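You operate a simulated robot arm through the tools that you are given. There is no shell and no other tool. Be economical: measure what you need, move in short steps, check, and stop when the job is done.

Carry out the task below with a simulated two-armed robot. There is one attempt and no reset: what you move stays moved.

JOB
Pick up the yellow-lid tub from the top of the tools table with one hand, pass it to the other hand and put it on the upper shelf of the left steel shelving. Set down upright: yellow-lid tub.

Only the result counts: the job must be done as asked and must still hold three seconds after the hand-in. Knocking over, shifting, dropping, spilling or breaking anything else fails it. A push-on lid holds only when it is set on centred and level and pressed home; a screw cap is set on level and turned clockwise until tight.

ROBOT AND FRAMES
Two 7-joint arms with two-finger grippers on one trunk, on a base that drives. Base frame: it is fixed to the floor where the robot stands at the start and does not move with it; the origin is under the middle of the robot, x ahead of it, y to its left, z up. Units: mm, rad, N and s.
The left shoulder is at the start at [73, 216, 1143], the right one opposite. With the tool pointing down near the work surface each hand reaches from about 300 to 820 mm from the robot's upright axis, wherever it stands, measured 20 degrees to its own side. Places, roughly: upper shelf of the left steel shelving [-1300, 1300, 1400]. Payload 3.18 kg a hand.
The tool frame of a hand sits at the grasp point between the pads (the TCP): z along the fingers, y along the line on which they close. The tips reach 30 mm beyond it. Largest opening 144 mm; the body of the gripper starts 103 mm behind the TCP.
Orientation is told as [roll, pitch, yaw] about the base's x, y, z axes, in that order, counted from this pose: with the fingers straight down and closing along the base's y, the tool's x points along the base's -x, its y along +y and its z along -z.

CONTROLS
- The arms move only by the tool send_rows. It takes "left_series", "right_series" or both (then of equal length, played together; a hand with none holds still); each is a list of rows, each a list of 7 numbers: the shift along the tool's x, y, z in mm, then the turn, a rotation vector about the tool's x, y, z in rad, then the gripper command, from -1 (shut) to 1 (fully open), values between in proportion. In form: [[x, y, z, wx, wy, wz, gripper], ...]. A call has 1 to 8 rows; each row shifts and turns the commanded pose from where the row before left it, along the tool's axes as they then stand. Each row takes 0.2 s and may step no farther than 50 mm and 0.15 rad from the row before; otherwise, or with a gripper value out of range, the whole call is refused. Where a pose cannot be reached the arm comes as near as it can. A force on the tool above 40 N (or 10 N above the force at the start of the call, whichever is more), or a blocked arm, ends the call early, and 0.2 s more pass. The fingers move at their own pace and stop on an object; they squeeze with about 23 N. The grip force told is the motor's: it shows also when the fingers shut on nothing. Time passes only in rows, and 0.2 s behind the last, so rows that do not move let the fingers close. The reply holds the time, the measured pose of the TCP, the force on the tool along the base axes, the opening and the grip force, in the units named above and with some noise, with the torque about the TCP (base axes, N m) and any sound that the robot's microphone picked up, and new pictures: "show" is both (left out), scene, wrist or none (wrist: the cameras of the hands that moved).
- Cameras (640 x 400 px; columns grow to the right, rows downward): "scene" is now at [157.9, 22.1, 1320.1]; the picture's right is [0.28, -0.96, 0.00], its down [-0.66, -0.19, -0.72] and it looks along [0.69, 0.20, -0.69] (base axes); focal length 284 px, centre (320, 200). "left" rides on the left gripper at [76, -16, -143] in its tool frame; the picture's right is [0.21, 0.98, 0.00], its down [-0.84, 0.18, -0.51] and it looks along [-0.50, 0.11, 0.86] (tool axes); focal length 218 px, centre (320, 200). "right" rides on the right gripper at [76, 16, -143] in its tool frame; the picture's right is [-0.21, 0.98, 0.00], its down [-0.84, -0.18, -0.51] and it looks along [-0.50, -0.11, 0.86] (tool axes); focal length 218 px, centre (320, 200). There is no depth. A picture from a camera that has moved, and an enlarged one, comes with that camera's place and axes in the base frame and with its lens.
- move_column(by): slides the trunk up (or, below 0, down) by that many mm; the arms and the scene camera ride with it, the base frame stays. It gives what a move gives, with no picture.
- base_move(legs): drives the robot by 1 to 6 legs, each [ahead, left, turn to the left] in mm, mm and rad, along the robot's own axes; the way and the turn of a leg run together, so that a leg with both is an arc; at most 1500 mm and 3.142 rad a leg. The arms and the cameras ride along, it lands a little off, and it stops where it bumps. It gives what a move gives, and a new picture of the scene camera.
- turn_head(pan, tilt): turns the head with the scene camera to pan (to the left, within 1.396 rad either way) and tilt (down, from -0.506 to 1.204), counted from straight ahead of the robot. It gives what a move gives, and a new picture of the scene camera.
- inspect(camera, box): a new picture of the part [left, top, right, bottom] of that camera's present view, enlarged. The clock stands still meanwhile.
- hand_in(): hands the job in; it is judged then, once.

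Go step by step. Nothing tells you exact positions but the pictures and the camera data: compare them with the known pose of the tool, close in by small moves and look again before you grip or let go. The budget is 120 turns and 260 pictures, counting those below and the enlarged ones. Unless the task says otherwise, let go and move clear before handing in, and close with one line.

The tools are called after ">>>" as name(argument=value, ...) on one line, values as JSON. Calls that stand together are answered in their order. send_rows: Moves the arms, as the interface text tells. Its arguments: {"type":"object","properties":{"left_series":{"type":"array"},"right_series":{"type":"array"},"show":{"type":"string","enum":["both","scene","wrist","none"]}},"required":[]} The other tools are called the same way: move_column (by) slides the trunk up or down; base_move (legs) drives the base; turn_head (pan, tilt) turns the head that bears the scene camera; inspect (camera, box) takes an enlarged picture of a part of a camera's view; hand_in () hands the job in.

At the start:

```text
clock: 0.0
left_tcp_pos: [428.7, 247.6, 1064.8]
left_orientation: [-0.002, 0.001, 0.001]
left_ft_force: [-0.2, -0.3, 0.2]
left_ft_torque: [0.0, -0.05, -0.05]
left_width: 144.1
left_finger_force: 0.1
right_tcp_pos: [336.9, -68.2, 1094.8]
right_orientation: [0.0, 0.0, 0.0]
right_ft_force: [-0.2, 0.0, 0.2]
right_ft_torque: [-0.02, -0.03, 0.03]
right_width: 144.1
right_finger_force: 0.0
trunk travel left (down, up): [-225.0, 144.0]
robot x, y, heading: [4.0, -1.1, -0.003]
head pan, tilt: [0.281, 0.763]
```

scene: 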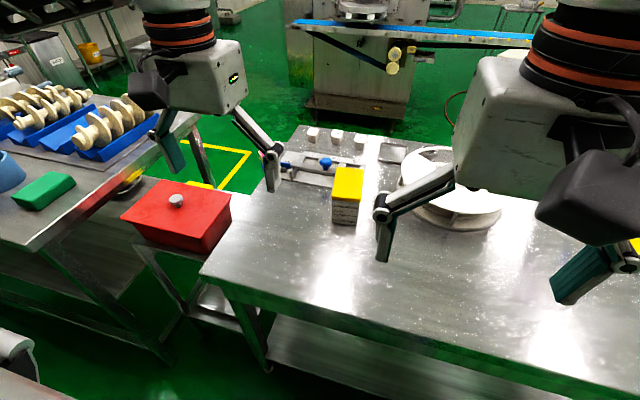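
right: 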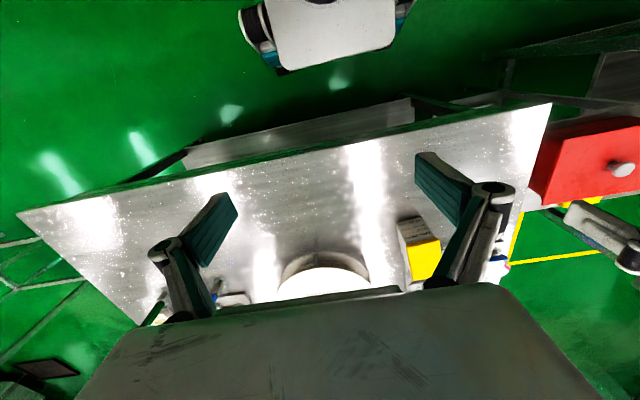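
left: 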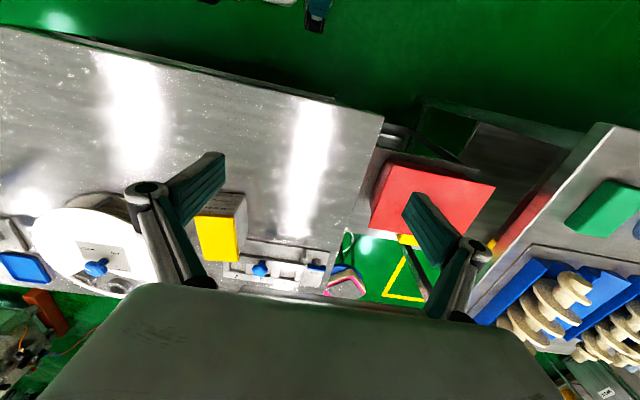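

I see a yellow-topped box on the steel table ahead, probably the yellow-lid tub. I'll enlarge it and look toward the left shelving.

>>> inspect(camera="scene", box=[260, 110, 460, 250])

>>> turn_head(pan=1.39, tilt=0.2)

```text
2.86 times, centred on (360, 180) of scene
camera zoom: at [157.9, 22.1, 1320.1], right [0.28, -0.96, 0.0], down [-0.66, -0.19, -0.72], along [0.69, 0.2, -0.69], focal length 810 px, centre (206, 257)
```

zoom: 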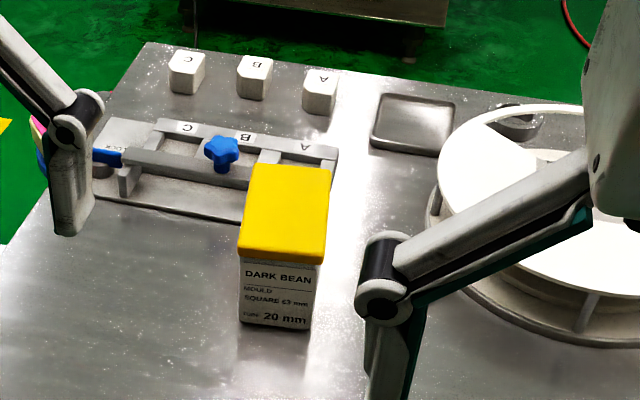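

```text
clock: 1.3
left_tcp_pos: [428.7, 247.7, 1064.0]
left_orientation: [-0.002, 0.002, 0.001]
left_ft_force: [-0.7, -0.5, 0.6]
left_ft_torque: [0.02, 0.0, 0.03]
left_width: 143.9
left_finger_force: 0.1
right_tcp_pos: [336.6, -67.7, 1095.1]
right_orientation: [0.0, 0.001, 0.001]
right_ft_force: [0.1, -0.6, -0.3]
right_ft_torque: [-0.01, -0.01, -0.02]
right_width: 144.2
right_finger_force: 0.1
trunk travel left (down, up): [-225.0, 144.0]
robot x, y, heading: [1.8, -1.5, 0.002]
head pan, tilt: [1.389, 0.201]
camera scene: at [95.7, 90.8, 1370.7], right [0.98, -0.18, 0.0], down [-0.04, -0.2, -0.98], along [0.18, 0.96, -0.2], focal length 284 px, centre (320, 200)
```

scene: 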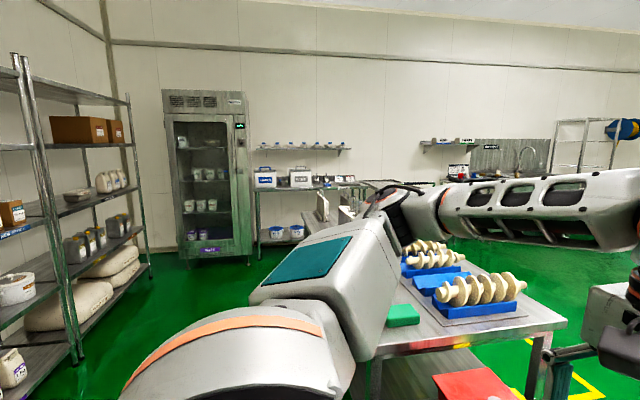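

The tub is at about (659, 99), its lid top near z 893. I'll check the right side for a rival yellow lid, and look further at the shelving later.

>>> turn_head(pan=-0.5, tilt=0.7)

>>> turn_head(pan=0.2, tilt=0.9)

```text
clock: 3.2
left_tcp_pos: [429.1, 247.7, 1064.3]
left_orientation: [-0.001, 0.0, 0.002]
left_ft_force: [-0.1, -0.3, 0.8]
left_ft_torque: [-0.02, 0.02, -0.01]
left_width: 144.2
left_finger_force: 0.0
right_tcp_pos: [336.9, -66.8, 1095.4]
right_orientation: [0.001, 0.002, 0.001]
right_ft_force: [0.4, -0.2, -0.6]
right_ft_torque: [0.02, 0.0, 0.02]
right_width: 144.0
right_finger_force: 0.0
trunk travel left (down, up): [-225.0, 144.0]
robot x, y, heading: [3.7, 0.4, -0.0]
head pan, tilt: [-0.499, 0.7]
camera scene: at [153.4, -41.4, 1325.3], right [-0.48, -0.88, 0.0], down [-0.57, 0.31, -0.77], along [0.67, -0.37, -0.64], focal length 284 px, centre (320, 200)
```

scene: 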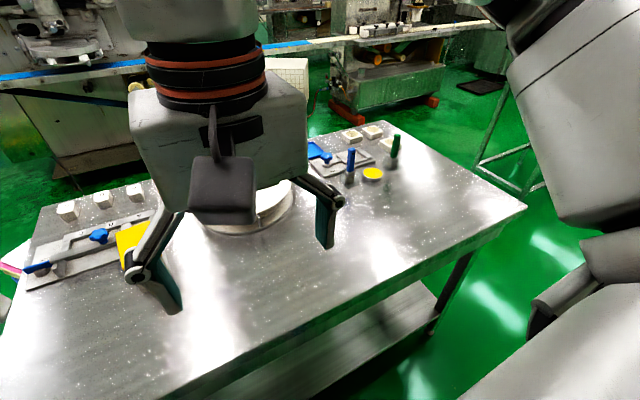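

```text
clock: 4.3
left_tcp_pos: [429.0, 246.5, 1064.6]
left_orientation: [-0.002, 0.0, 0.002]
left_ft_force: [0.3, -0.5, -0.3]
left_ft_torque: [-0.03, 0.02, 0.01]
left_width: 144.2
left_finger_force: 0.0
right_tcp_pos: [335.7, -69.2, 1095.2]
right_orientation: [0.0, 0.001, 0.0]
right_ft_force: [-0.1, -0.8, -0.4]
right_ft_torque: [-0.03, -0.01, 0.0]
right_width: 144.0
right_finger_force: 0.0
trunk travel left (down, up): [-225.0, 144.0]
robot x, y, heading: [-1.7, 0.1, -0.003]
head pan, tilt: [0.201, 0.901]
camera scene: at [152.8, 14.2, 1309.2], right [0.2, -0.98, 0.0], down [-0.77, -0.16, -0.62], along [0.61, 0.12, -0.78], focal length 284 px, centre (320, 200)
```

scene: 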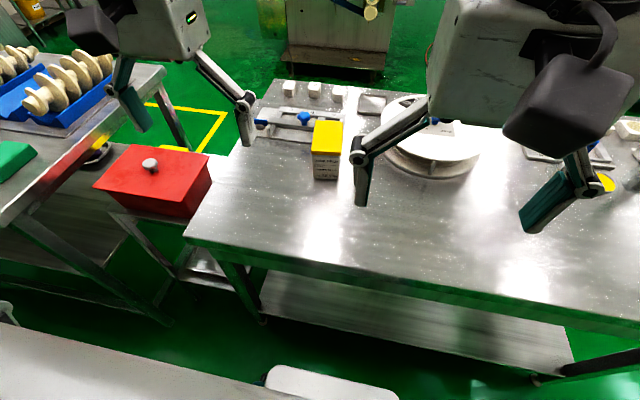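

The tub is the one on the table ahead. I'll bring the left hand over it at height, and pull the right hand off to the right.

>>> send_rows(left_series=[[-26, -18, 0, 0, 0, 0, 0.6], [-26, -18, 0, 0, 0, 0, 0.6], [-26, -18, 0, 0, 0, 0, 0.6], [-26, -18, 0, 0, 0, 0, 0.6], [-26, -18, 0, 0, 0, 0, 0.6], [-26, -18, 0, 0, 0, 0, 0.6], [-26, -18, 0, 0, 0, 0, 0.6], [-26, -18, 0, 0, 0, 0, 0.6]], right_series=[[0, -20, 0, 0, 0, 0, 0.6], [0, -20, 0, 0, 0, 0, 0.6], [0, -20, 0, 0, 0, 0, 0.6], [0, -20, 0, 0, 0, 0, 0.6], [0, -20, 0, 0, 0, 0, 0.6], [0, -20, 0, 0, 0, 0, 0.6], [0, -20, 0, 0, 0, 0, 0.6], [0, -20, 0, 0, 0, 0, 0.6]], show="both")

```text
clock: 6.1
left_tcp_pos: [637.6, 102.5, 1065.6]
left_orientation: [0.001, 0.0, 0.001]
left_ft_force: [0.4, -0.1, 0.7]
left_ft_torque: [0.03, 0.01, 0.0]
left_width: 115.1
left_finger_force: 0.1
right_tcp_pos: [335.4, -228.4, 1094.2]
right_orientation: [0.0, 0.002, 0.0]
right_ft_force: [-0.5, -0.5, -0.7]
right_ft_torque: [0.04, -0.01, -0.02]
right_width: 115.1
right_finger_force: 0.1
trunk travel left (down, up): [-225.0, 144.0]
robot x, y, heading: [-0.1, -1.0, 0.004]
head pan, tilt: [0.201, 0.901]
camera scene: at [153.0, 12.8, 1309.1], right [0.2, -0.98, 0.0], down [-0.77, -0.16, -0.62], along [0.61, 0.12, -0.78], focal length 284 px, centre (320, 200)
camera right: at [260.2, -211.8, 1236.2], right [0.21, 0.98, 0.0], down [0.84, -0.18, 0.51], along [0.5, -0.1, -0.86], focal length 218 px, centre (320, 200)
camera left: at [561.1, 86.7, 1207.4], right [-0.21, 0.98, 0.0], down [0.84, 0.18, 0.51], along [0.5, 0.11, -0.86], focal length 218 px, centre (320, 200)
```

scene: 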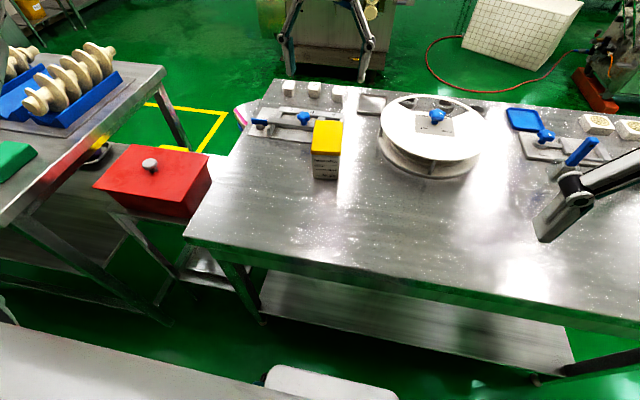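
right: 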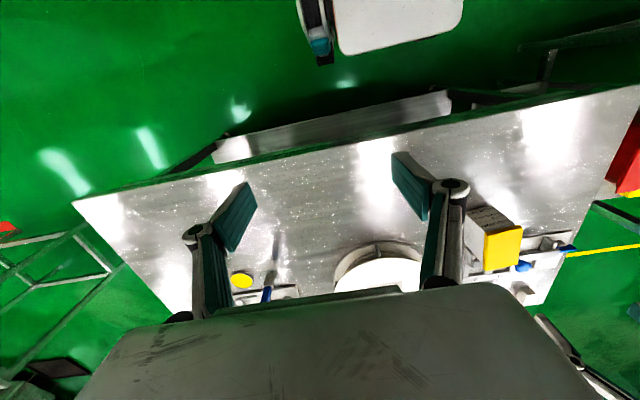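
left: 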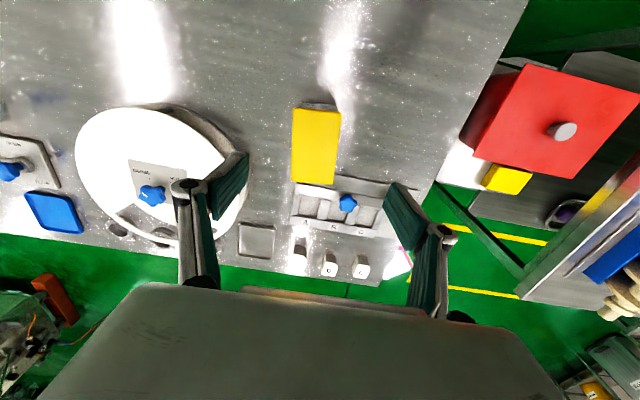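

The lid is about 66 × 110 mm, centred near (661, 100), turned about +8.5°, and its top is at about z 895. I'll grip its far half with the left hand so the right can take the near half. First I align above it and come partway down.

>>> send_rows(left_series=[[-25, 1, 0, 0, 0, -0.074, 0.6], [-25, 1, 0, 0, 0, -0.074, 0.6], [0, 5, 30, 0, 0, 0, 0.6], [0, 0, 40, 0, 0, 0, 0.6], [0, 0, 30, 0, 0, 0, 0.6]], show="both")

```text
clock: 7.3
left_tcp_pos: [684.3, 112.7, 964.5]
left_orientation: [-0.002, 0.0, 0.15]
left_ft_force: [-0.3, 0.7, -0.7]
left_ft_torque: [-0.01, 0.02, -0.01]
left_width: 115.0
left_finger_force: 0.1
right_tcp_pos: [334.5, -225.8, 1094.7]
right_orientation: [0.0, 0.001, -0.001]
right_ft_force: [1.3, 0.1, -0.4]
right_ft_torque: [-0.05, 0.01, 0.01]
right_width: 115.2
right_finger_force: 0.1
trunk travel left (down, up): [-225.0, 144.0]
robot x, y, heading: [-1.8, -3.5, -0.001]
head pan, tilt: [0.201, 0.901]
camera scene: at [153.1, 14.5, 1309.1], right [0.2, -0.98, 0.0], down [-0.77, -0.16, -0.62], along [0.61, 0.12, -0.78], focal length 284 px, centre (320, 200)
camera left: at [611.2, 85.4, 1107.9], right [-0.35, 0.94, 0.0], down [0.81, 0.3, 0.51], along [0.47, 0.18, -0.86], focal length 218 px, centre (320, 200)
```

scene: 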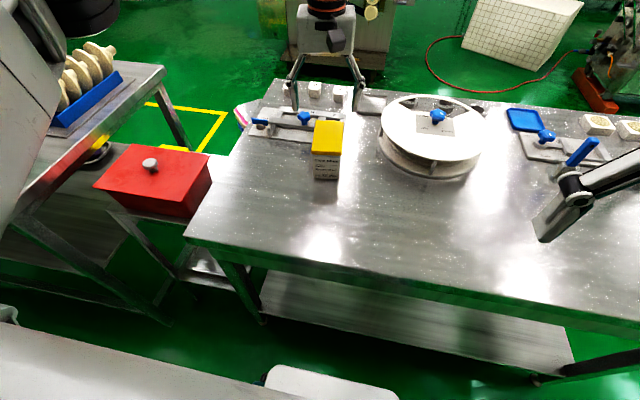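
left: 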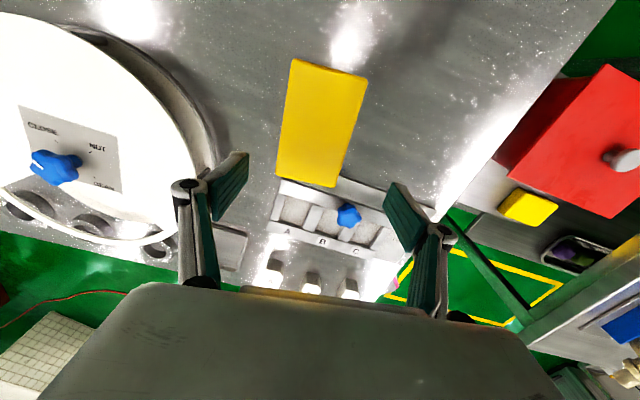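

Measured again: centre (657, 101), yaw about 0.155. I'll shift 8 mm toward -y and come down around the tub to z 848.

>>> send_rows(left_series=[[0, -8, 0, 0, 0, 0, 0.6], [0, 0, 30, 0, 0, 0, 0.6], [0, 0, 30, 0, 0, 0, 0.6], [0, 0, 30, 0, 0, 0, 0.6], [0, 0, 24, 0, 0, 0, 0.6]], show="both")

```text
clock: 8.5
left_tcp_pos: [685.3, 102.3, 850.6]
left_orientation: [-0.002, 0.002, 0.15]
left_ft_force: [-0.9, 0.0, 0.0]
left_ft_torque: [0.01, 0.01, 0.01]
left_width: 115.2
left_finger_force: 0.0
right_tcp_pos: [336.4, -227.2, 1094.4]
right_orientation: [0.0, 0.001, -0.001]
right_ft_force: [1.1, -0.7, 0.7]
right_ft_torque: [0.0, 0.03, 0.02]
right_width: 115.3
right_finger_force: 0.0
trunk travel left (down, up): [-225.0, 144.0]
robot x, y, heading: [0.8, 2.0, 0.002]
head pan, tilt: [0.201, 0.901]
camera scene: at [153.2, 14.3, 1309.1], right [0.2, -0.98, 0.0], down [-0.77, -0.16, -0.62], along [0.61, 0.12, -0.78], focal length 284 px, centre (320, 200)
camera left: at [612.3, 75.8, 993.1], right [-0.35, 0.94, 0.0], down [0.81, 0.3, 0.51], along [0.47, 0.18, -0.86], focal length 218 px, centre (320, 200)
```

scene: 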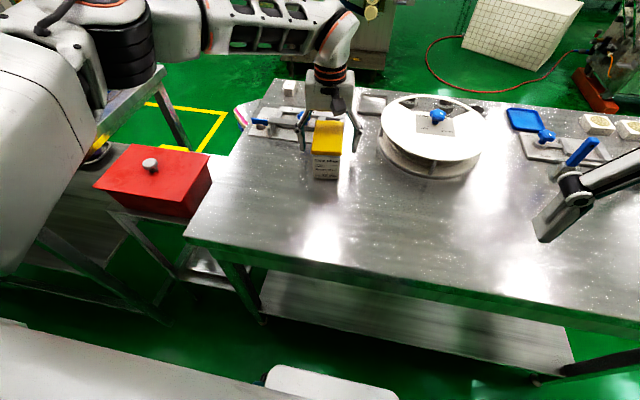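
left: 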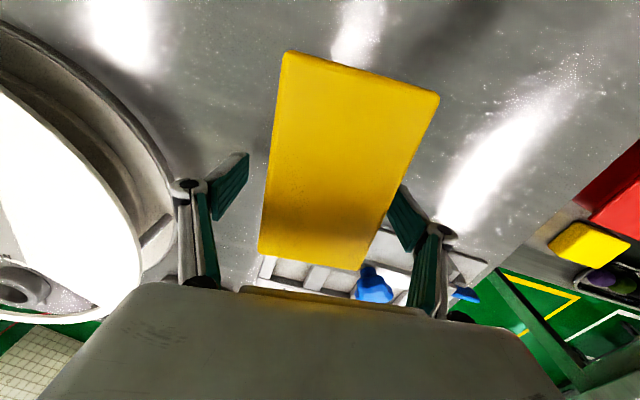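

The fingers straddle the tub nearly centred. I'll nudge +2 mm in y and close.

>>> send_rows(left_series=[[0, 2, 2, 0, 0, 0, 0.6], [0, 0, 0, 0, 0, 0, 0.1], [0, 0, 0, 0, 0, 0, -0.3], [0, 0, 0, 0, 0, 0, -1], [0, 0, 0, 0, 0, 0, -1]], show="wrist")

```text
clock: 9.7
left_tcp_pos: [685.7, 106.0, 848.0]
left_orientation: [-0.002, -0.001, 0.151]
left_ft_force: [-0.3, -0.2, 0.0]
left_ft_torque: [-0.15, -0.13, -0.05]
left_width: 63.7
left_finger_force: 23.1
right_tcp_pos: [335.1, -228.2, 1094.0]
right_orientation: [0.0, 0.002, -0.001]
right_ft_force: [0.0, -0.3, 0.5]
right_ft_torque: [0.01, -0.04, -0.03]
right_width: 115.2
right_finger_force: 0.1
trunk travel left (down, up): [-225.0, 144.0]
robot x, y, heading: [1.4, -3.6, 0.001]
head pan, tilt: [0.201, 0.901]
camera left: at [611.6, 78.7, 990.9], right [-0.35, 0.94, 0.0], down [0.81, 0.3, 0.51], along [0.47, 0.18, -0.86], focal length 218 px, centre (320, 200)
```

left: 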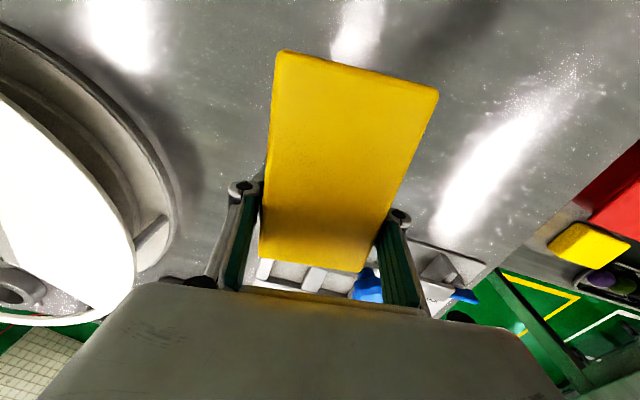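

The grip holds at 63.7 mm. I'll lift straight up and check for tilt.

>>> send_rows(left_series=[[0, 0, -15, 0, 0, 0, -1], [0, 0, -25, 0, 0, 0, -1], [0, 0, -40, 0, 0, 0, -1], [0, 0, -40, 0, 0, 0, -1], [0, 0, -30, 0, 0, 0, -1]], show="both")

>>> inspect(camera="scene", box=[260, 60, 420, 200])

```text
clock: 10.9
left_tcp_pos: [685.2, 103.3, 999.4]
left_orientation: [-0.002, 0.001, 0.151]
left_ft_force: [-0.4, -0.8, -4.0]
left_ft_torque: [0.02, -0.13, -0.01]
left_width: 63.9
left_finger_force: 23.1
right_tcp_pos: [334.5, -227.2, 1094.9]
right_orientation: [-0.001, 0.003, -0.001]
right_ft_force: [-0.6, -0.2, 0.0]
right_ft_torque: [0.01, -0.02, 0.02]
right_width: 115.0
right_finger_force: 0.1
trunk travel left (down, up): [-225.0, 144.0]
robot x, y, heading: [-0.2, 0.5, 0.001]
head pan, tilt: [0.201, 0.901]
camera scene: at [152.6, 14.3, 1309.2], right [0.2, -0.98, 0.0], down [-0.77, -0.16, -0.62], along [0.61, 0.12, -0.78], focal length 284 px, centre (320, 200)
camera left: at [612.5, 77.2, 1141.5], right [-0.35, 0.94, 0.0], down [0.81, 0.3, 0.51], along [0.47, 0.18, -0.86], focal length 218 px, centre (320, 200)
```

scene: 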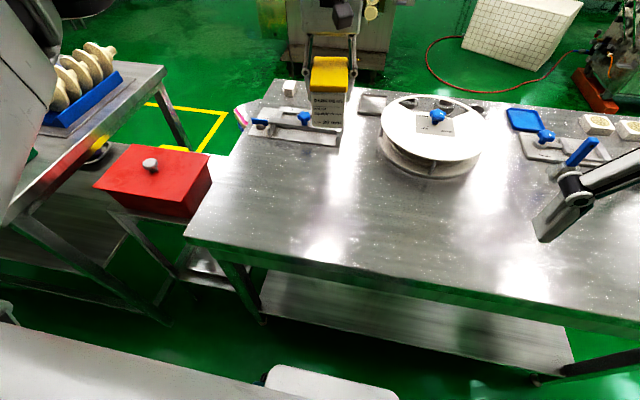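
left: 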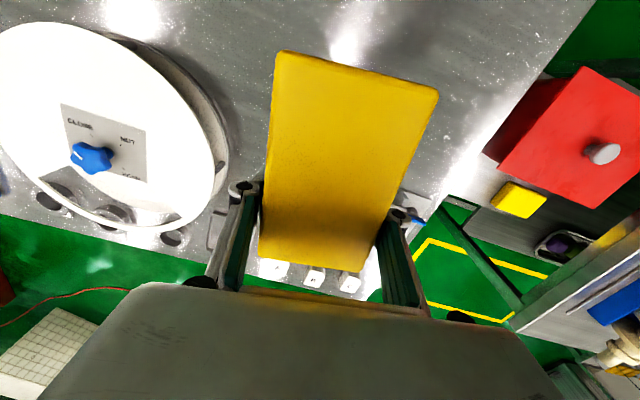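

```text
2.86 times, centred on (340, 130) of scene
camera zoom: at [152.6, 14.3, 1309.2], right [0.2, -0.98, 0.0], down [-0.77, -0.16, -0.62], along [0.61, 0.12, -0.78], focal length 810 px, centre (263, 400)
```

zoom: 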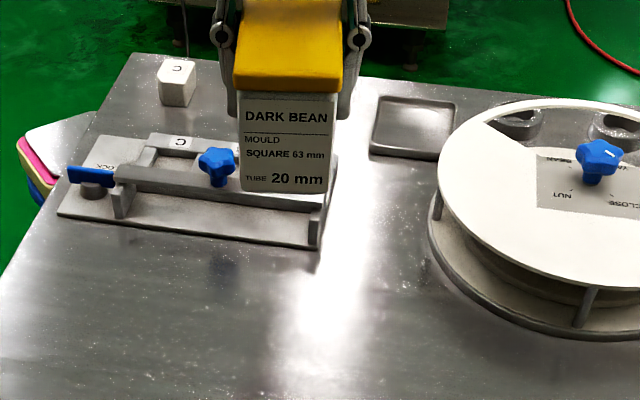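

The tub is level and held firmly, weighing about 4 N. I'll bring the left hand back to a handover spot, and start turning the right hand to point forward, off to the side.

>>> send_rows(left_series=[[17.5, -7.5, -20, 0, 0, 0, -1], [17.5, -7.5, -20, 0, 0, 0, -1], [17.5, -7.5, -20, 0, 0, 0, -1], [17.5, -7.5, -20, 0, 0, 0, -1], [0, 0, 0, 0, 0, 0, -1], [0, 0, 0, 0, 0, 0, -1], [0, 0, 0, 0, 0, 0, -1], [0, 0, 0, 0, 0, 0, -1]], right_series=[[-25, 0, 0, 0, -0.15, 0, 0.6], [-24.7, 0, 3.7, 0, -0.15, 0, 0.6], [-23.9, 0, 7.4, 0, -0.15, 0, 0.6], [-22.5, 0, 10.9, 0, -0.15, 0, 0.6], [-20.6, 0, 14.1, 0, -0.15, 0, 0.6], [-18.3, 0, 17, 0, -0.15, 0, 0.6], [-15.5, 0, 19.6, 0, -0.15, 0, 0.6], [-12.4, 0, 21.7, 0, -0.15, 0, 0.6]], show="both")

```text
clock: 12.7
left_tcp_pos: [619.6, 73.5, 1079.2]
left_orientation: [-0.006, 0.0, 0.154]
left_ft_force: [0.2, 3.4, -3.5]
left_ft_torque: [-0.23, -0.08, -0.03]
left_width: 63.6
left_finger_force: 22.9
right_tcp_pos: [562.5, -196.6, 1115.1]
right_orientation: [-0.005, -1.179, 0.041]
right_ft_force: [0.8, 0.3, -0.1]
right_ft_torque: [0.02, -0.03, 0.01]
right_width: 115.4
right_finger_force: 0.0
right hand out of reach, approached as far as the arm can: row 5, 6, 7, 8
trunk travel left (down, up): [-225.0, 144.0]
robot x, y, heading: [-0.6, 2.6, -0.002]
head pan, tilt: [0.201, 0.901]
camera scene: at [151.0, 20.2, 1309.7], right [0.2, -0.98, 0.0], down [-0.77, -0.16, -0.62], along [0.61, 0.12, -0.78], focal length 284 px, centre (320, 200)
camera right: at [401.9, -186.3, 1097.3], right [0.04, 0.98, 0.19], down [-0.14, -0.18, 0.97], along [0.99, -0.07, 0.13], focal length 218 px, centre (320, 200)
camera left: at [546.7, 46.9, 1221.7], right [-0.36, 0.93, -0.01], down [0.8, 0.31, 0.51], along [0.48, 0.18, -0.86], focal length 218 px, centre (320, 200)
```

scene: 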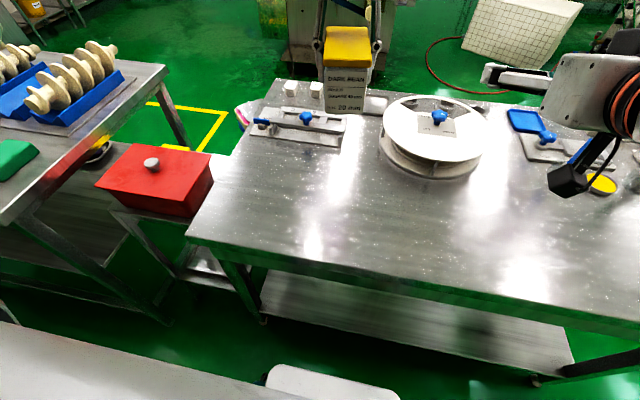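
right: 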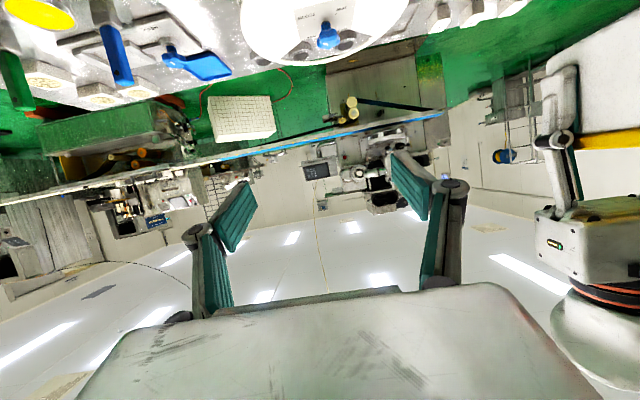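
left: 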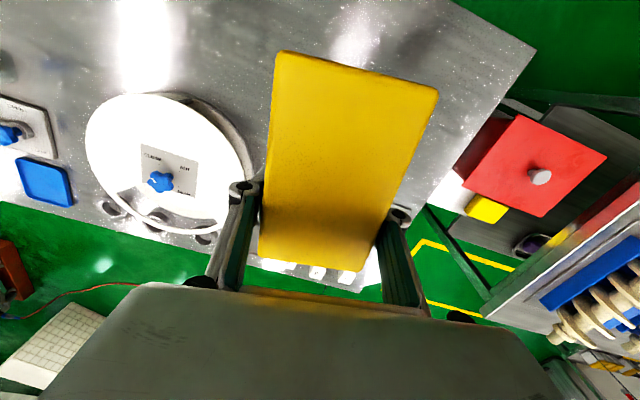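

Left is at the handover spot. The right arm was cramped partway, so I'll finish its turn while moving it further forward, and move the left hand forward a bit too.

>>> send_rows(left_series=[[-15, -7, 0, 0, 0, 0, -1], [-15, -7, 0, 0, 0, 0, -1], [-15, -7, 0, 0, 0, 0, -1], [-15, -7, 0, 0, 0, 0, -1]], right_series=[[-7.2, 0, 18.6, 0, -0.15, 0, 0.6], [-4, 0, 19, 0, -0.15, 0, 0.6], [-1, 0, 10, 0, -0.07, 0, 0.6], [0, 0, 0, 0, 0, 0, 0.6]], show="scene")

```text
clock: 13.6
left_tcp_pos: [677.5, 47.9, 1078.9]
left_orientation: [0.0, 0.0, 0.15]
left_ft_force: [-0.9, -0.9, -3.2]
left_ft_torque: [0.07, -0.1, -0.01]
left_width: 63.8
left_finger_force: 22.6
right_tcp_pos: [561.8, -170.1, 1168.0]
right_orientation: [1.442, -1.303, -1.585]
right_ft_force: [0.2, 0.5, -0.1]
right_ft_torque: [-0.03, 0.0, 0.03]
right_width: 115.3
right_finger_force: 0.0
right hand out of reach, approached as far as the arm can: row 1, 2, 3
trunk travel left (down, up): [-225.0, 144.0]
robot x, y, heading: [2.4, 2.1, -0.001]
head pan, tilt: [0.201, 0.901]
stopped in row 4 (right hand): the arm was blocked; the commanded pose is now the measured one
camera scene: at [153.1, 12.8, 1309.2], right [0.2, -0.98, 0.0], down [-0.77, -0.15, -0.62], along [0.61, 0.12, -0.78], focal length 284 px, centre (320, 200)
```

scene: 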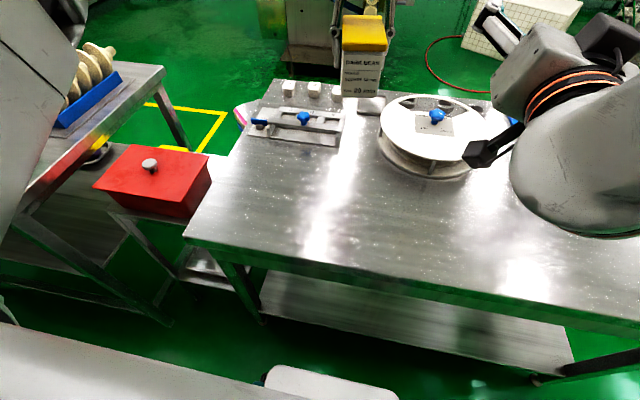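

The right hand is horizontal and facing forward, but high and rolled about 15°. I'll reach it further out and lower while correcting its roll and heading, to find a comfortable configuration.

>>> send_rows(right_series=[[11.6, 0, 20, -0.05, 0, -0.045, 0.6], [11.6, 0, 20, -0.05, 0, -0.045, 0.6], [11.6, 0, 20, -0.05, 0, -0.045, 0.6], [11.6, 0, 20, -0.05, 0, -0.045, 0.6], [11.6, 0, 20, -0.05, 0, -0.045, 0.6], [11.6, 0, 0, -0.04, 0, -0.045, 0.6]], show="both")

```text
clock: 14.4
left_tcp_pos: [677.8, 49.7, 1077.2]
left_orientation: [-0.001, 0.001, 0.149]
left_ft_force: [-0.1, 0.3, -4.6]
left_ft_torque: [0.03, -0.08, -0.01]
left_width: 63.8
left_finger_force: 23.0
right_tcp_pos: [590.6, -136.4, 1189.0]
right_orientation: [1.517, -1.25, -1.596]
right_ft_force: [-1.1, -0.5, 0.9]
right_ft_torque: [0.02, 0.01, -0.03]
right_width: 115.3
right_finger_force: 0.2
right hand out of reach, approached as far as the arm can: row 1, 2, 3
trunk travel left (down, up): [-225.0, 144.0]
robot x, y, heading: [2.8, -1.4, 0.004]
head pan, tilt: [0.201, 0.901]
stopped in row 3 (right hand): the arm was blocked; the commanded pose is now the measured one
camera scene: at [153.4, 13.9, 1309.1], right [0.2, -0.98, 0.0], down [-0.77, -0.16, -0.62], along [0.61, 0.12, -0.78], focal length 284 px, centre (320, 200)
camera right: at [451.7, -86.3, 1122.9], right [0.07, 0.86, 0.5], down [-0.53, -0.4, 0.75], along [0.85, -0.32, 0.42], focal length 218 px, centre (320, 200)
```

scene: 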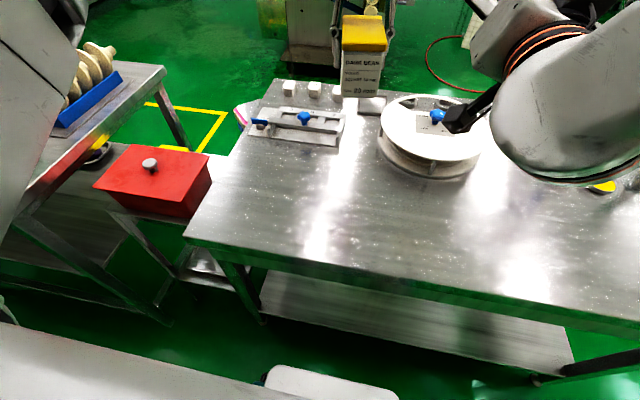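
right: 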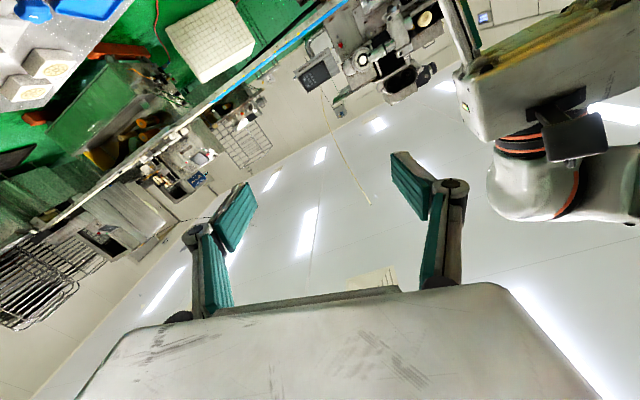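

The arm is against a joint limit in this folded shape. I'll unwind it by pitching back down and moving forward and lower, to try again further out.

>>> send_rows(right_series=[[18, -8, 8, 0, 0.15, -0.04, 0.6], [16.6, -8, 10.6, 0, 0.15, -0.04, 0.6], [14.8, -8, 12.9, 0, 0.15, -0.04, 0.6], [12.7, -8, 15, 0, 0.14, -0.04, 0.6], [10.4, -8, 16.8, 0, 0.14, -0.04, 0.6], [7.7, -8, 18.2, 0, 0.14, -0.04, 0.6]], show="scene")

```text
refused: row 1 steps farther than a row can; nothing moved
```

>>> send_rows(right_series=[[18, -8, 8, 0, 0.14, -0.04, 0.6], [16.6, -8, 10.6, 0, 0.14, -0.04, 0.6], [14.8, -8, 12.9, 0, 0.14, -0.04, 0.6], [12.7, -8, 15, 0, 0.14, -0.04, 0.6], [10.4, -8, 16.8, 0, 0.14, -0.04, 0.6], [7.7, -8, 18.2, 0, 0.14, -0.04, 0.6]], show="scene")

```text
clock: 15.8
left_tcp_pos: [677.3, 49.4, 1078.5]
left_orientation: [-0.002, 0.002, 0.15]
left_ft_force: [-0.3, -0.4, -4.0]
left_ft_torque: [0.07, -0.09, 0.05]
left_width: 63.7
left_finger_force: 23.3
right_tcp_pos: [638.5, -161.3, 1069.9]
right_orientation: [0.133, -0.722, -0.068]
right_ft_force: [-0.4, 0.0, -0.8]
right_ft_torque: [0.02, 0.0, -0.01]
right_width: 115.0
right_finger_force: 0.1
trunk travel left (down, up): [-225.0, 144.0]
robot x, y, heading: [0.2, -1.3, 0.002]
head pan, tilt: [0.201, 0.901]
camera scene: at [154.3, 13.8, 1308.9], right [0.2, -0.98, 0.0], down [-0.77, -0.16, -0.62], along [0.61, 0.12, -0.78], focal length 284 px, centre (320, 200)
```

scene: 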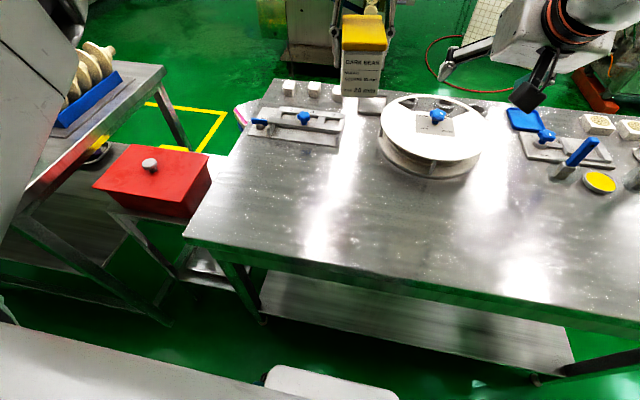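

That released it. Now I'll pitch forward again, further out.

>>> send_rows(right_series=[[-6, -6, 15.9, -0.01, -0.13, -0.05, 0.6], [-3.9, -6, 16.6, -0.01, -0.13, -0.05, 0.6], [-1.7, -6, 17, -0.01, -0.13, -0.05, 0.6], [0.5, -6, 17, -0.01, -0.13, -0.05, 0.6], [2.7, -6, 16.8, -0.01, -0.13, -0.05, 0.6]], show="none")

```text
clock: 17.0
left_tcp_pos: [678.4, 49.9, 1077.2]
left_orientation: [-0.002, 0.004, 0.152]
left_ft_force: [0.6, 1.1, -5.4]
left_ft_torque: [0.0, -0.02, 0.02]
left_width: 63.6
left_finger_force: 22.7
right_tcp_pos: [716.9, -121.4, 1142.9]
right_orientation: [-0.247, -1.276, 0.397]
right_ft_force: [0.7, -0.4, 0.1]
right_ft_torque: [-0.01, -0.02, 0.03]
right_width: 115.4
right_finger_force: 0.0
right hand out of reach, approached as far as the arm can: row 3, 4, 5
trunk travel left (down, up): [-225.0, 144.0]
robot x, y, heading: [2.4, -2.3, -0.002]
head pan, tilt: [0.201, 0.901]
```

The limit bites when pitching flat at low height, so I'll do the handover with the right hand pitched about 57° from straight down, and slightly higher. I relax the right pitch now and raise the left.

>>> send_rows(left_series=[[-13.3, 0.5, -15.5, 0, 0, 0, -1], [-13.3, 0.5, -15.5, 0, 0, 0, -1], [-13.3, 0.5, -15.5, 0, 0, 0, -1], [-13.3, 0.5, -15.5, 0, 0, 0, -1]], right_series=[[0, -8, 0, 0, 0.145, 0, 1], [0, -8, 0, 0, 0.145, 0, 1], [0, 0, 0, 0, 0, 0, 1], [0, 0, 0, 0, 0, 0, 1]], show="scene")

```text
clock: 18.0
left_tcp_pos: [683.0, 53.2, 1090.9]
left_orientation: [-0.005, -0.002, 0.155]
left_ft_force: [-0.2, -0.1, -4.1]
left_ft_torque: [-0.01, -0.08, 0.01]
left_width: 63.5
left_finger_force: 23.2
left hand out of reach, approached as far as the arm can: row 1, 2, 3, 4
right_tcp_pos: [717.0, -138.6, 1144.8]
right_orientation: [-0.128, -1.025, 0.287]
right_ft_force: [-0.8, -0.2, 0.0]
right_ft_torque: [-0.02, 0.0, 0.01]
right_width: 143.6
right_finger_force: 0.1
trunk travel left (down, up): [-225.0, 144.0]
robot x, y, heading: [1.7, 2.1, -0.006]
head pan, tilt: [0.201, 0.901]
camera scene: at [153.3, 14.4, 1309.1], right [0.2, -0.98, 0.0], down [-0.77, -0.16, -0.62], along [0.61, 0.12, -0.78], focal length 284 px, centre (320, 200)
```

scene: 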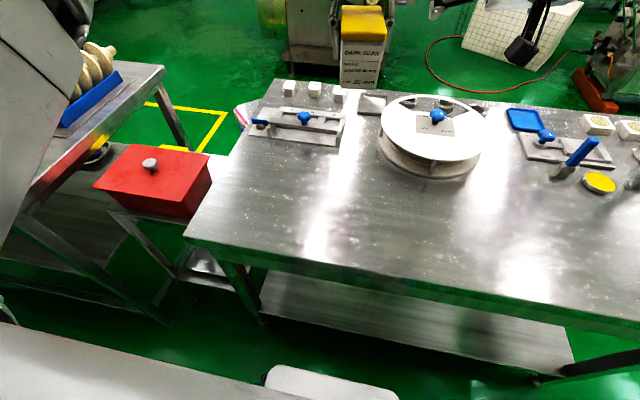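

The left arm is at its reach limit that high, so I bring it back to (678, 50, 1078). I'll retract the right hand at about -0.85 pitch, ready to come in from behind and above.

>>> send_rows(left_series=[[13.3, -0.5, 15.5, 0, 0, 0, -1], [13.3, -0.5, 15.5, 0, 0, 0, -1], [13.3, -0.5, 15.5, 0, 0, 0, -1], [13.3, -0.5, 15.5, 0, 0, 0, -1], [0, 0, 0, 0, 0, 0, -1], [0, 0, 0, 0, 0, 0, -1]], right_series=[[0, 0, 0, -0.008, 0.09, 0.035, 1], [0, 0, 0, -0.008, 0.09, 0.035, 1], [19.5, 9.3, -36, 0, 0, 0, 1], [19.5, 9.3, -36, 0, 0, 0, 1], [19.5, 9.3, -36, 0, 0, 0, 1], [19.5, 9.3, -36, 0, 0, 0, 1]], show="scene")

```text
clock: 19.4
left_tcp_pos: [629.2, 41.5, 1028.5]
left_orientation: [-0.002, 0.0, 0.15]
left_ft_force: [-0.8, 0.4, -3.8]
left_ft_torque: [0.08, -0.07, -0.01]
left_width: 63.7
left_finger_force: 22.9
right_tcp_pos: [554.5, -123.6, 1180.6]
right_orientation: [-0.001, -0.848, 0.145]
right_ft_force: [-0.5, 0.3, 0.0]
right_ft_torque: [0.01, -0.03, 0.02]
right_width: 144.0
right_finger_force: 0.1
trunk travel left (down, up): [-225.0, 144.0]
robot x, y, heading: [2.7, -0.2, -0.0]
head pan, tilt: [0.201, 0.901]
camera scene: at [152.5, 13.9, 1309.3], right [0.2, -0.98, 0.0], down [-0.77, -0.16, -0.62], along [0.61, 0.12, -0.78], focal length 284 px, centre (320, 200)
```

scene: 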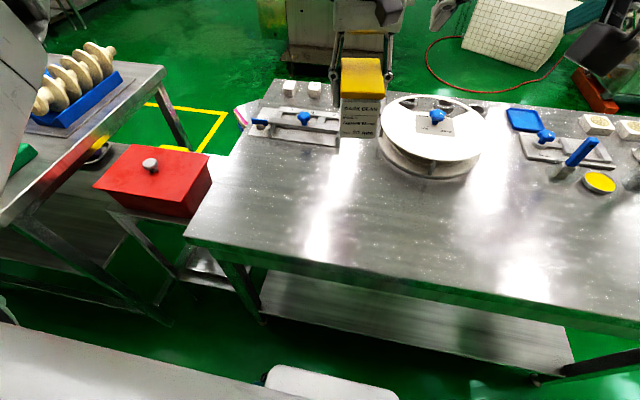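

Now the poses are exact: the right is at pitch -0.85, yaw 0.145. I'll set the left at about (675, 40, 1080) and slide the right behind the tub in line with it.

>>> send_rows(left_series=[[-15, -2.8, -17, 0, 0, 0, -1], [-15, -2.8, -17, 0, 0, 0, -1], [-15, -2.8, -17, 0, 0, 0, -1], [0, 0, 0, 0, 0, 0, -1], [0, 0, 0, 0, 0, 0, -1], [0, 0, 0, 0, 0, 0, -1], [0, 0, 0, 0, 0, 0, -1]], right_series=[[0, 0, 0, 0, 0, 0, 1], [0, 0, 0, 0, 0, 0, 1], [0, 0, 0, 0, 0, 0, 1], [4.8, 36, 8, 0, 0, 0, 1], [4.8, 36, 8, 0, 0, 0, 1], [4.8, 36, 8, 0, 0, 0, 1], [4.8, 36, 8, 0, 0, 0, 1]], show="both")

```text
clock: 21.0
left_tcp_pos: [677.7, 40.8, 1078.8]
left_orientation: [-0.002, 0.002, 0.153]
left_ft_force: [0.0, 1.1, -3.8]
left_ft_torque: [-0.03, -0.07, -0.01]
left_width: 63.5
left_finger_force: 23.1
right_tcp_pos: [546.9, 23.7, 1146.6]
right_orientation: [-0.002, -0.851, 0.147]
right_ft_force: [-0.3, 0.4, 0.0]
right_ft_torque: [-0.01, -0.01, -0.02]
right_width: 144.0
right_finger_force: 0.1
trunk travel left (down, up): [-225.0, 144.0]
robot x, y, heading: [-0.9, 0.4, -0.003]
head pan, tilt: [0.201, 0.901]
camera scene: at [153.4, 15.4, 1309.1], right [0.2, -0.98, 0.0], down [-0.77, -0.16, -0.62], along [0.61, 0.12, -0.78], focal length 284 px, centre (320, 200)
camera right: at [389.3, 17.9, 1182.4], right [-0.01, 0.99, 0.16], down [0.2, -0.15, 0.97], along [0.98, 0.04, -0.2], focal length 218 px, centre (320, 200)
camera left: at [603.8, 13.7, 1221.3], right [-0.35, 0.94, 0.0], down [0.81, 0.31, 0.51], along [0.47, 0.18, -0.86], focal length 218 px, centre (320, 200)
```

scene: 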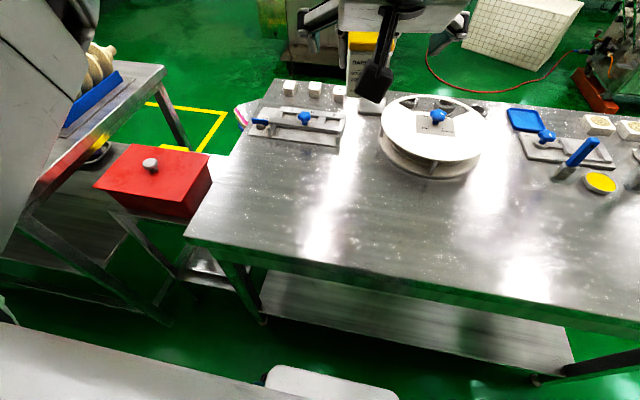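
right: 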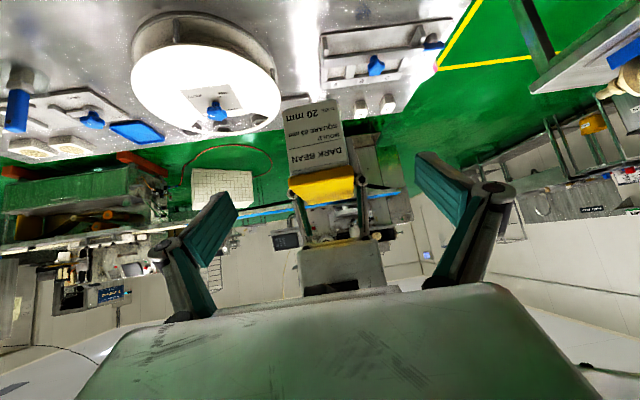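
left: 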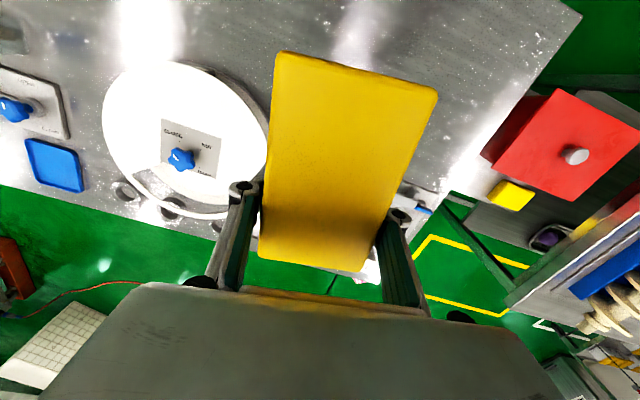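

All is aligned and the right camera shows the tub centred between the right fingers. I'll advance two thirds of the way and look.

>>> send_rows(right_series=[[0.5, -0.6, 25, 0, 0, 0, 1], [0.5, -0.6, 25, 0, 0, 0, 1], [0.5, -0.6, 25, 0, 0, 0, 1]], show="both")

>>> inspect(camera="left", box=[160, 0, 500, 300])

```text
clock: 21.8
left_tcp_pos: [678.3, 39.7, 1077.3]
left_orientation: [-0.001, 0.004, 0.151]
left_ft_force: [0.2, -0.3, -4.4]
left_ft_torque: [0.01, -0.05, -0.02]
left_width: 63.6
left_finger_force: 23.2
right_tcp_pos: [603.5, 28.3, 1093.1]
right_orientation: [-0.001, -0.848, 0.146]
right_ft_force: [-0.4, -0.4, 0.2]
right_ft_torque: [0.03, 0.0, -0.02]
right_width: 144.0
right_finger_force: 0.0
trunk travel left (down, up): [-225.0, 144.0]
robot x, y, heading: [2.4, 0.1, 0.001]
head pan, tilt: [0.201, 0.901]
camera scene: at [154.4, 14.5, 1308.8], right [0.2, -0.98, 0.0], down [-0.77, -0.16, -0.62], along [0.61, 0.12, -0.78], focal length 284 px, centre (320, 200)
camera right: at [445.4, 22.1, 1128.8], right [-0.01, 0.99, 0.16], down [0.2, -0.15, 0.97], along [0.98, 0.04, -0.2], focal length 218 px, centre (320, 200)
```

scene: 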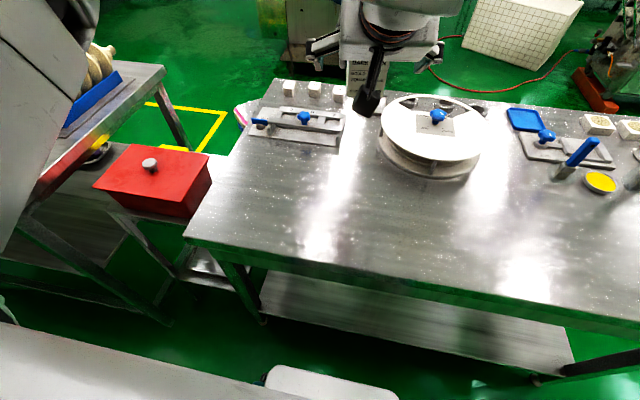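
right: 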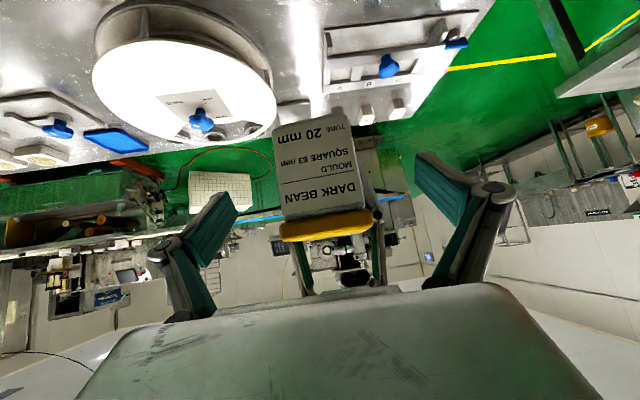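

```text
1.33 times, centred on (330, 150) of left
camera zoom: at [604.6, 12.6, 1220.6], right [-0.35, 0.94, 0.0], down [0.81, 0.31, 0.51], along [0.47, 0.18, -0.86], focal length 291 px, centre (307, 267)
```

zoom: 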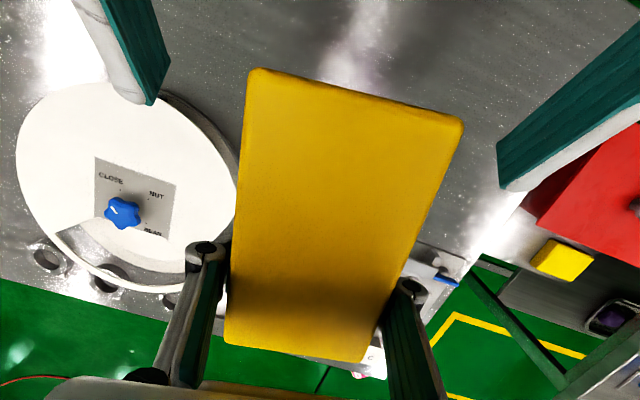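

The right fingertips straddle the tub evenly. I'll advance the last 35 mm, then close the right hand.

>>> send_rows(right_series=[[0.2, 0, 18, 0, 0, 0, 1], [0.2, 0, 17.5, 0, 0, 0, 1], [0, 0, 0, 0, 0, 0, 0.5], [0, 0, 0, 0, 0, 0, 0.1]], show="wrist")

>>> inspect(camera="left", box=[160, 0, 500, 300])

```text
clock: 22.8
left_tcp_pos: [676.3, 39.6, 1078.6]
left_orientation: [-0.001, 0.0, 0.15]
left_ft_force: [0.8, -1.1, -3.4]
left_ft_torque: [0.03, -0.08, 0.01]
left_width: 63.6
left_finger_force: 23.0
right_tcp_pos: [626.6, 30.3, 1070.8]
right_orientation: [-0.002, -0.851, 0.148]
right_ft_force: [-0.4, -0.3, -0.2]
right_ft_torque: [-0.01, -0.03, -0.01]
right_width: 79.2
right_finger_force: 0.1
trunk travel left (down, up): [-225.0, 144.0]
robot x, y, heading: [-0.3, 1.0, -0.001]
head pan, tilt: [0.201, 0.901]
camera right: at [469.5, 24.3, 1106.2], right [-0.01, 0.99, 0.16], down [0.2, -0.15, 0.97], along [0.98, 0.04, -0.2], focal length 218 px, centre (320, 200)
```

right: 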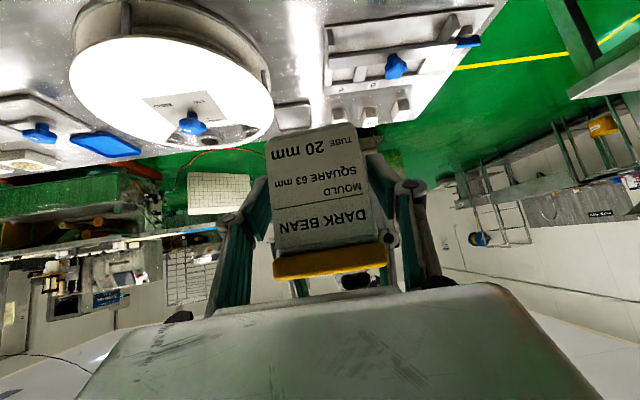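

```text
1.33 times, centred on (330, 150) of left
camera zoom: at [603.7, 12.4, 1221.4], right [-0.35, 0.94, 0.0], down [0.81, 0.31, 0.51], along [0.47, 0.18, -0.86], focal length 291 px, centre (307, 267)
```

zoom: 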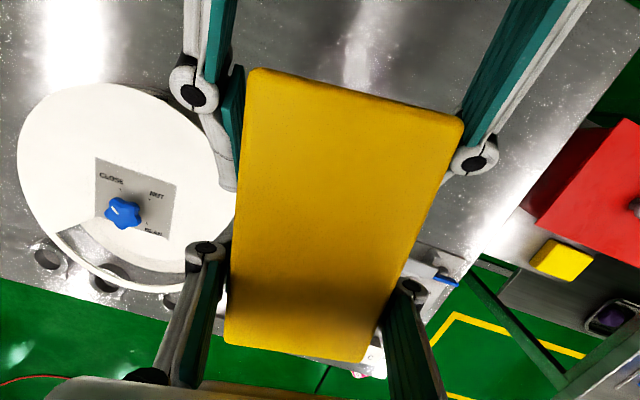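

Clear everywhere. Now I'll close the right hand fully.

>>> send_rows(right_series=[[0, 0, 0, 0, 0, 0, -0.1], [0, 0, 0, 0, 0, 0, -1], [0, 0, 0, 0, 0, 0, -1], [0, 0, 0, 0, 0, 0, -1]], show="wrist")

>>> inspect(camera="left", box=[160, 0, 500, 300])

```text
clock: 23.8
left_tcp_pos: [675.6, 38.0, 1078.9]
left_orientation: [-0.002, 0.002, 0.149]
left_ft_force: [3.2, -9.3, -3.8]
left_ft_torque: [-0.36, -0.16, 0.07]
left_width: 63.9
left_finger_force: 22.4
right_tcp_pos: [626.5, 30.9, 1071.6]
right_orientation: [-0.004, -0.85, 0.149]
right_ft_force: [-3.1, 8.5, 0.2]
right_ft_torque: [0.29, 0.05, 0.4]
right_width: 63.5
right_finger_force: 22.9
trunk travel left (down, up): [-225.0, 144.0]
robot x, y, heading: [-2.6, 3.8, -0.001]
head pan, tilt: [0.201, 0.901]
camera right: at [468.9, 24.7, 1106.4], right [-0.01, 0.99, 0.16], down [0.2, -0.15, 0.97], along [0.98, 0.04, -0.2], focal length 218 px, centre (320, 200)
```

right: 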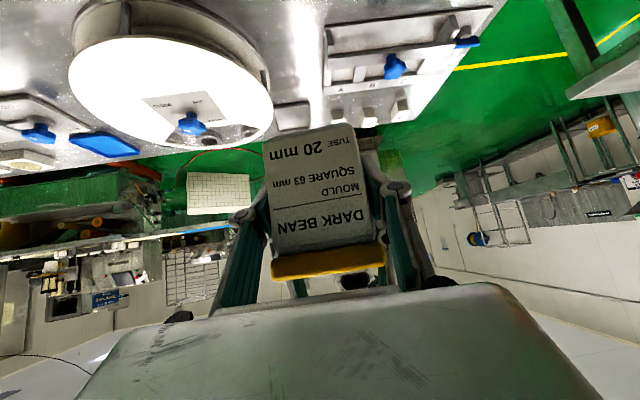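

```text
1.33 times, centred on (330, 150) of left
camera zoom: at [603.3, 12.0, 1221.6], right [-0.35, 0.94, 0.0], down [0.81, 0.3, 0.51], along [0.47, 0.18, -0.86], focal length 291 px, centre (307, 267)
```

zoom: 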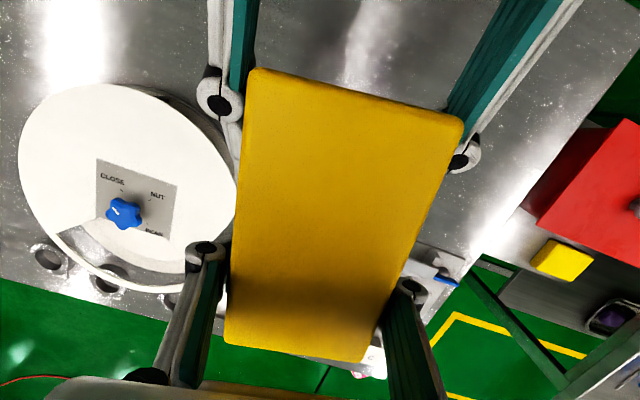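

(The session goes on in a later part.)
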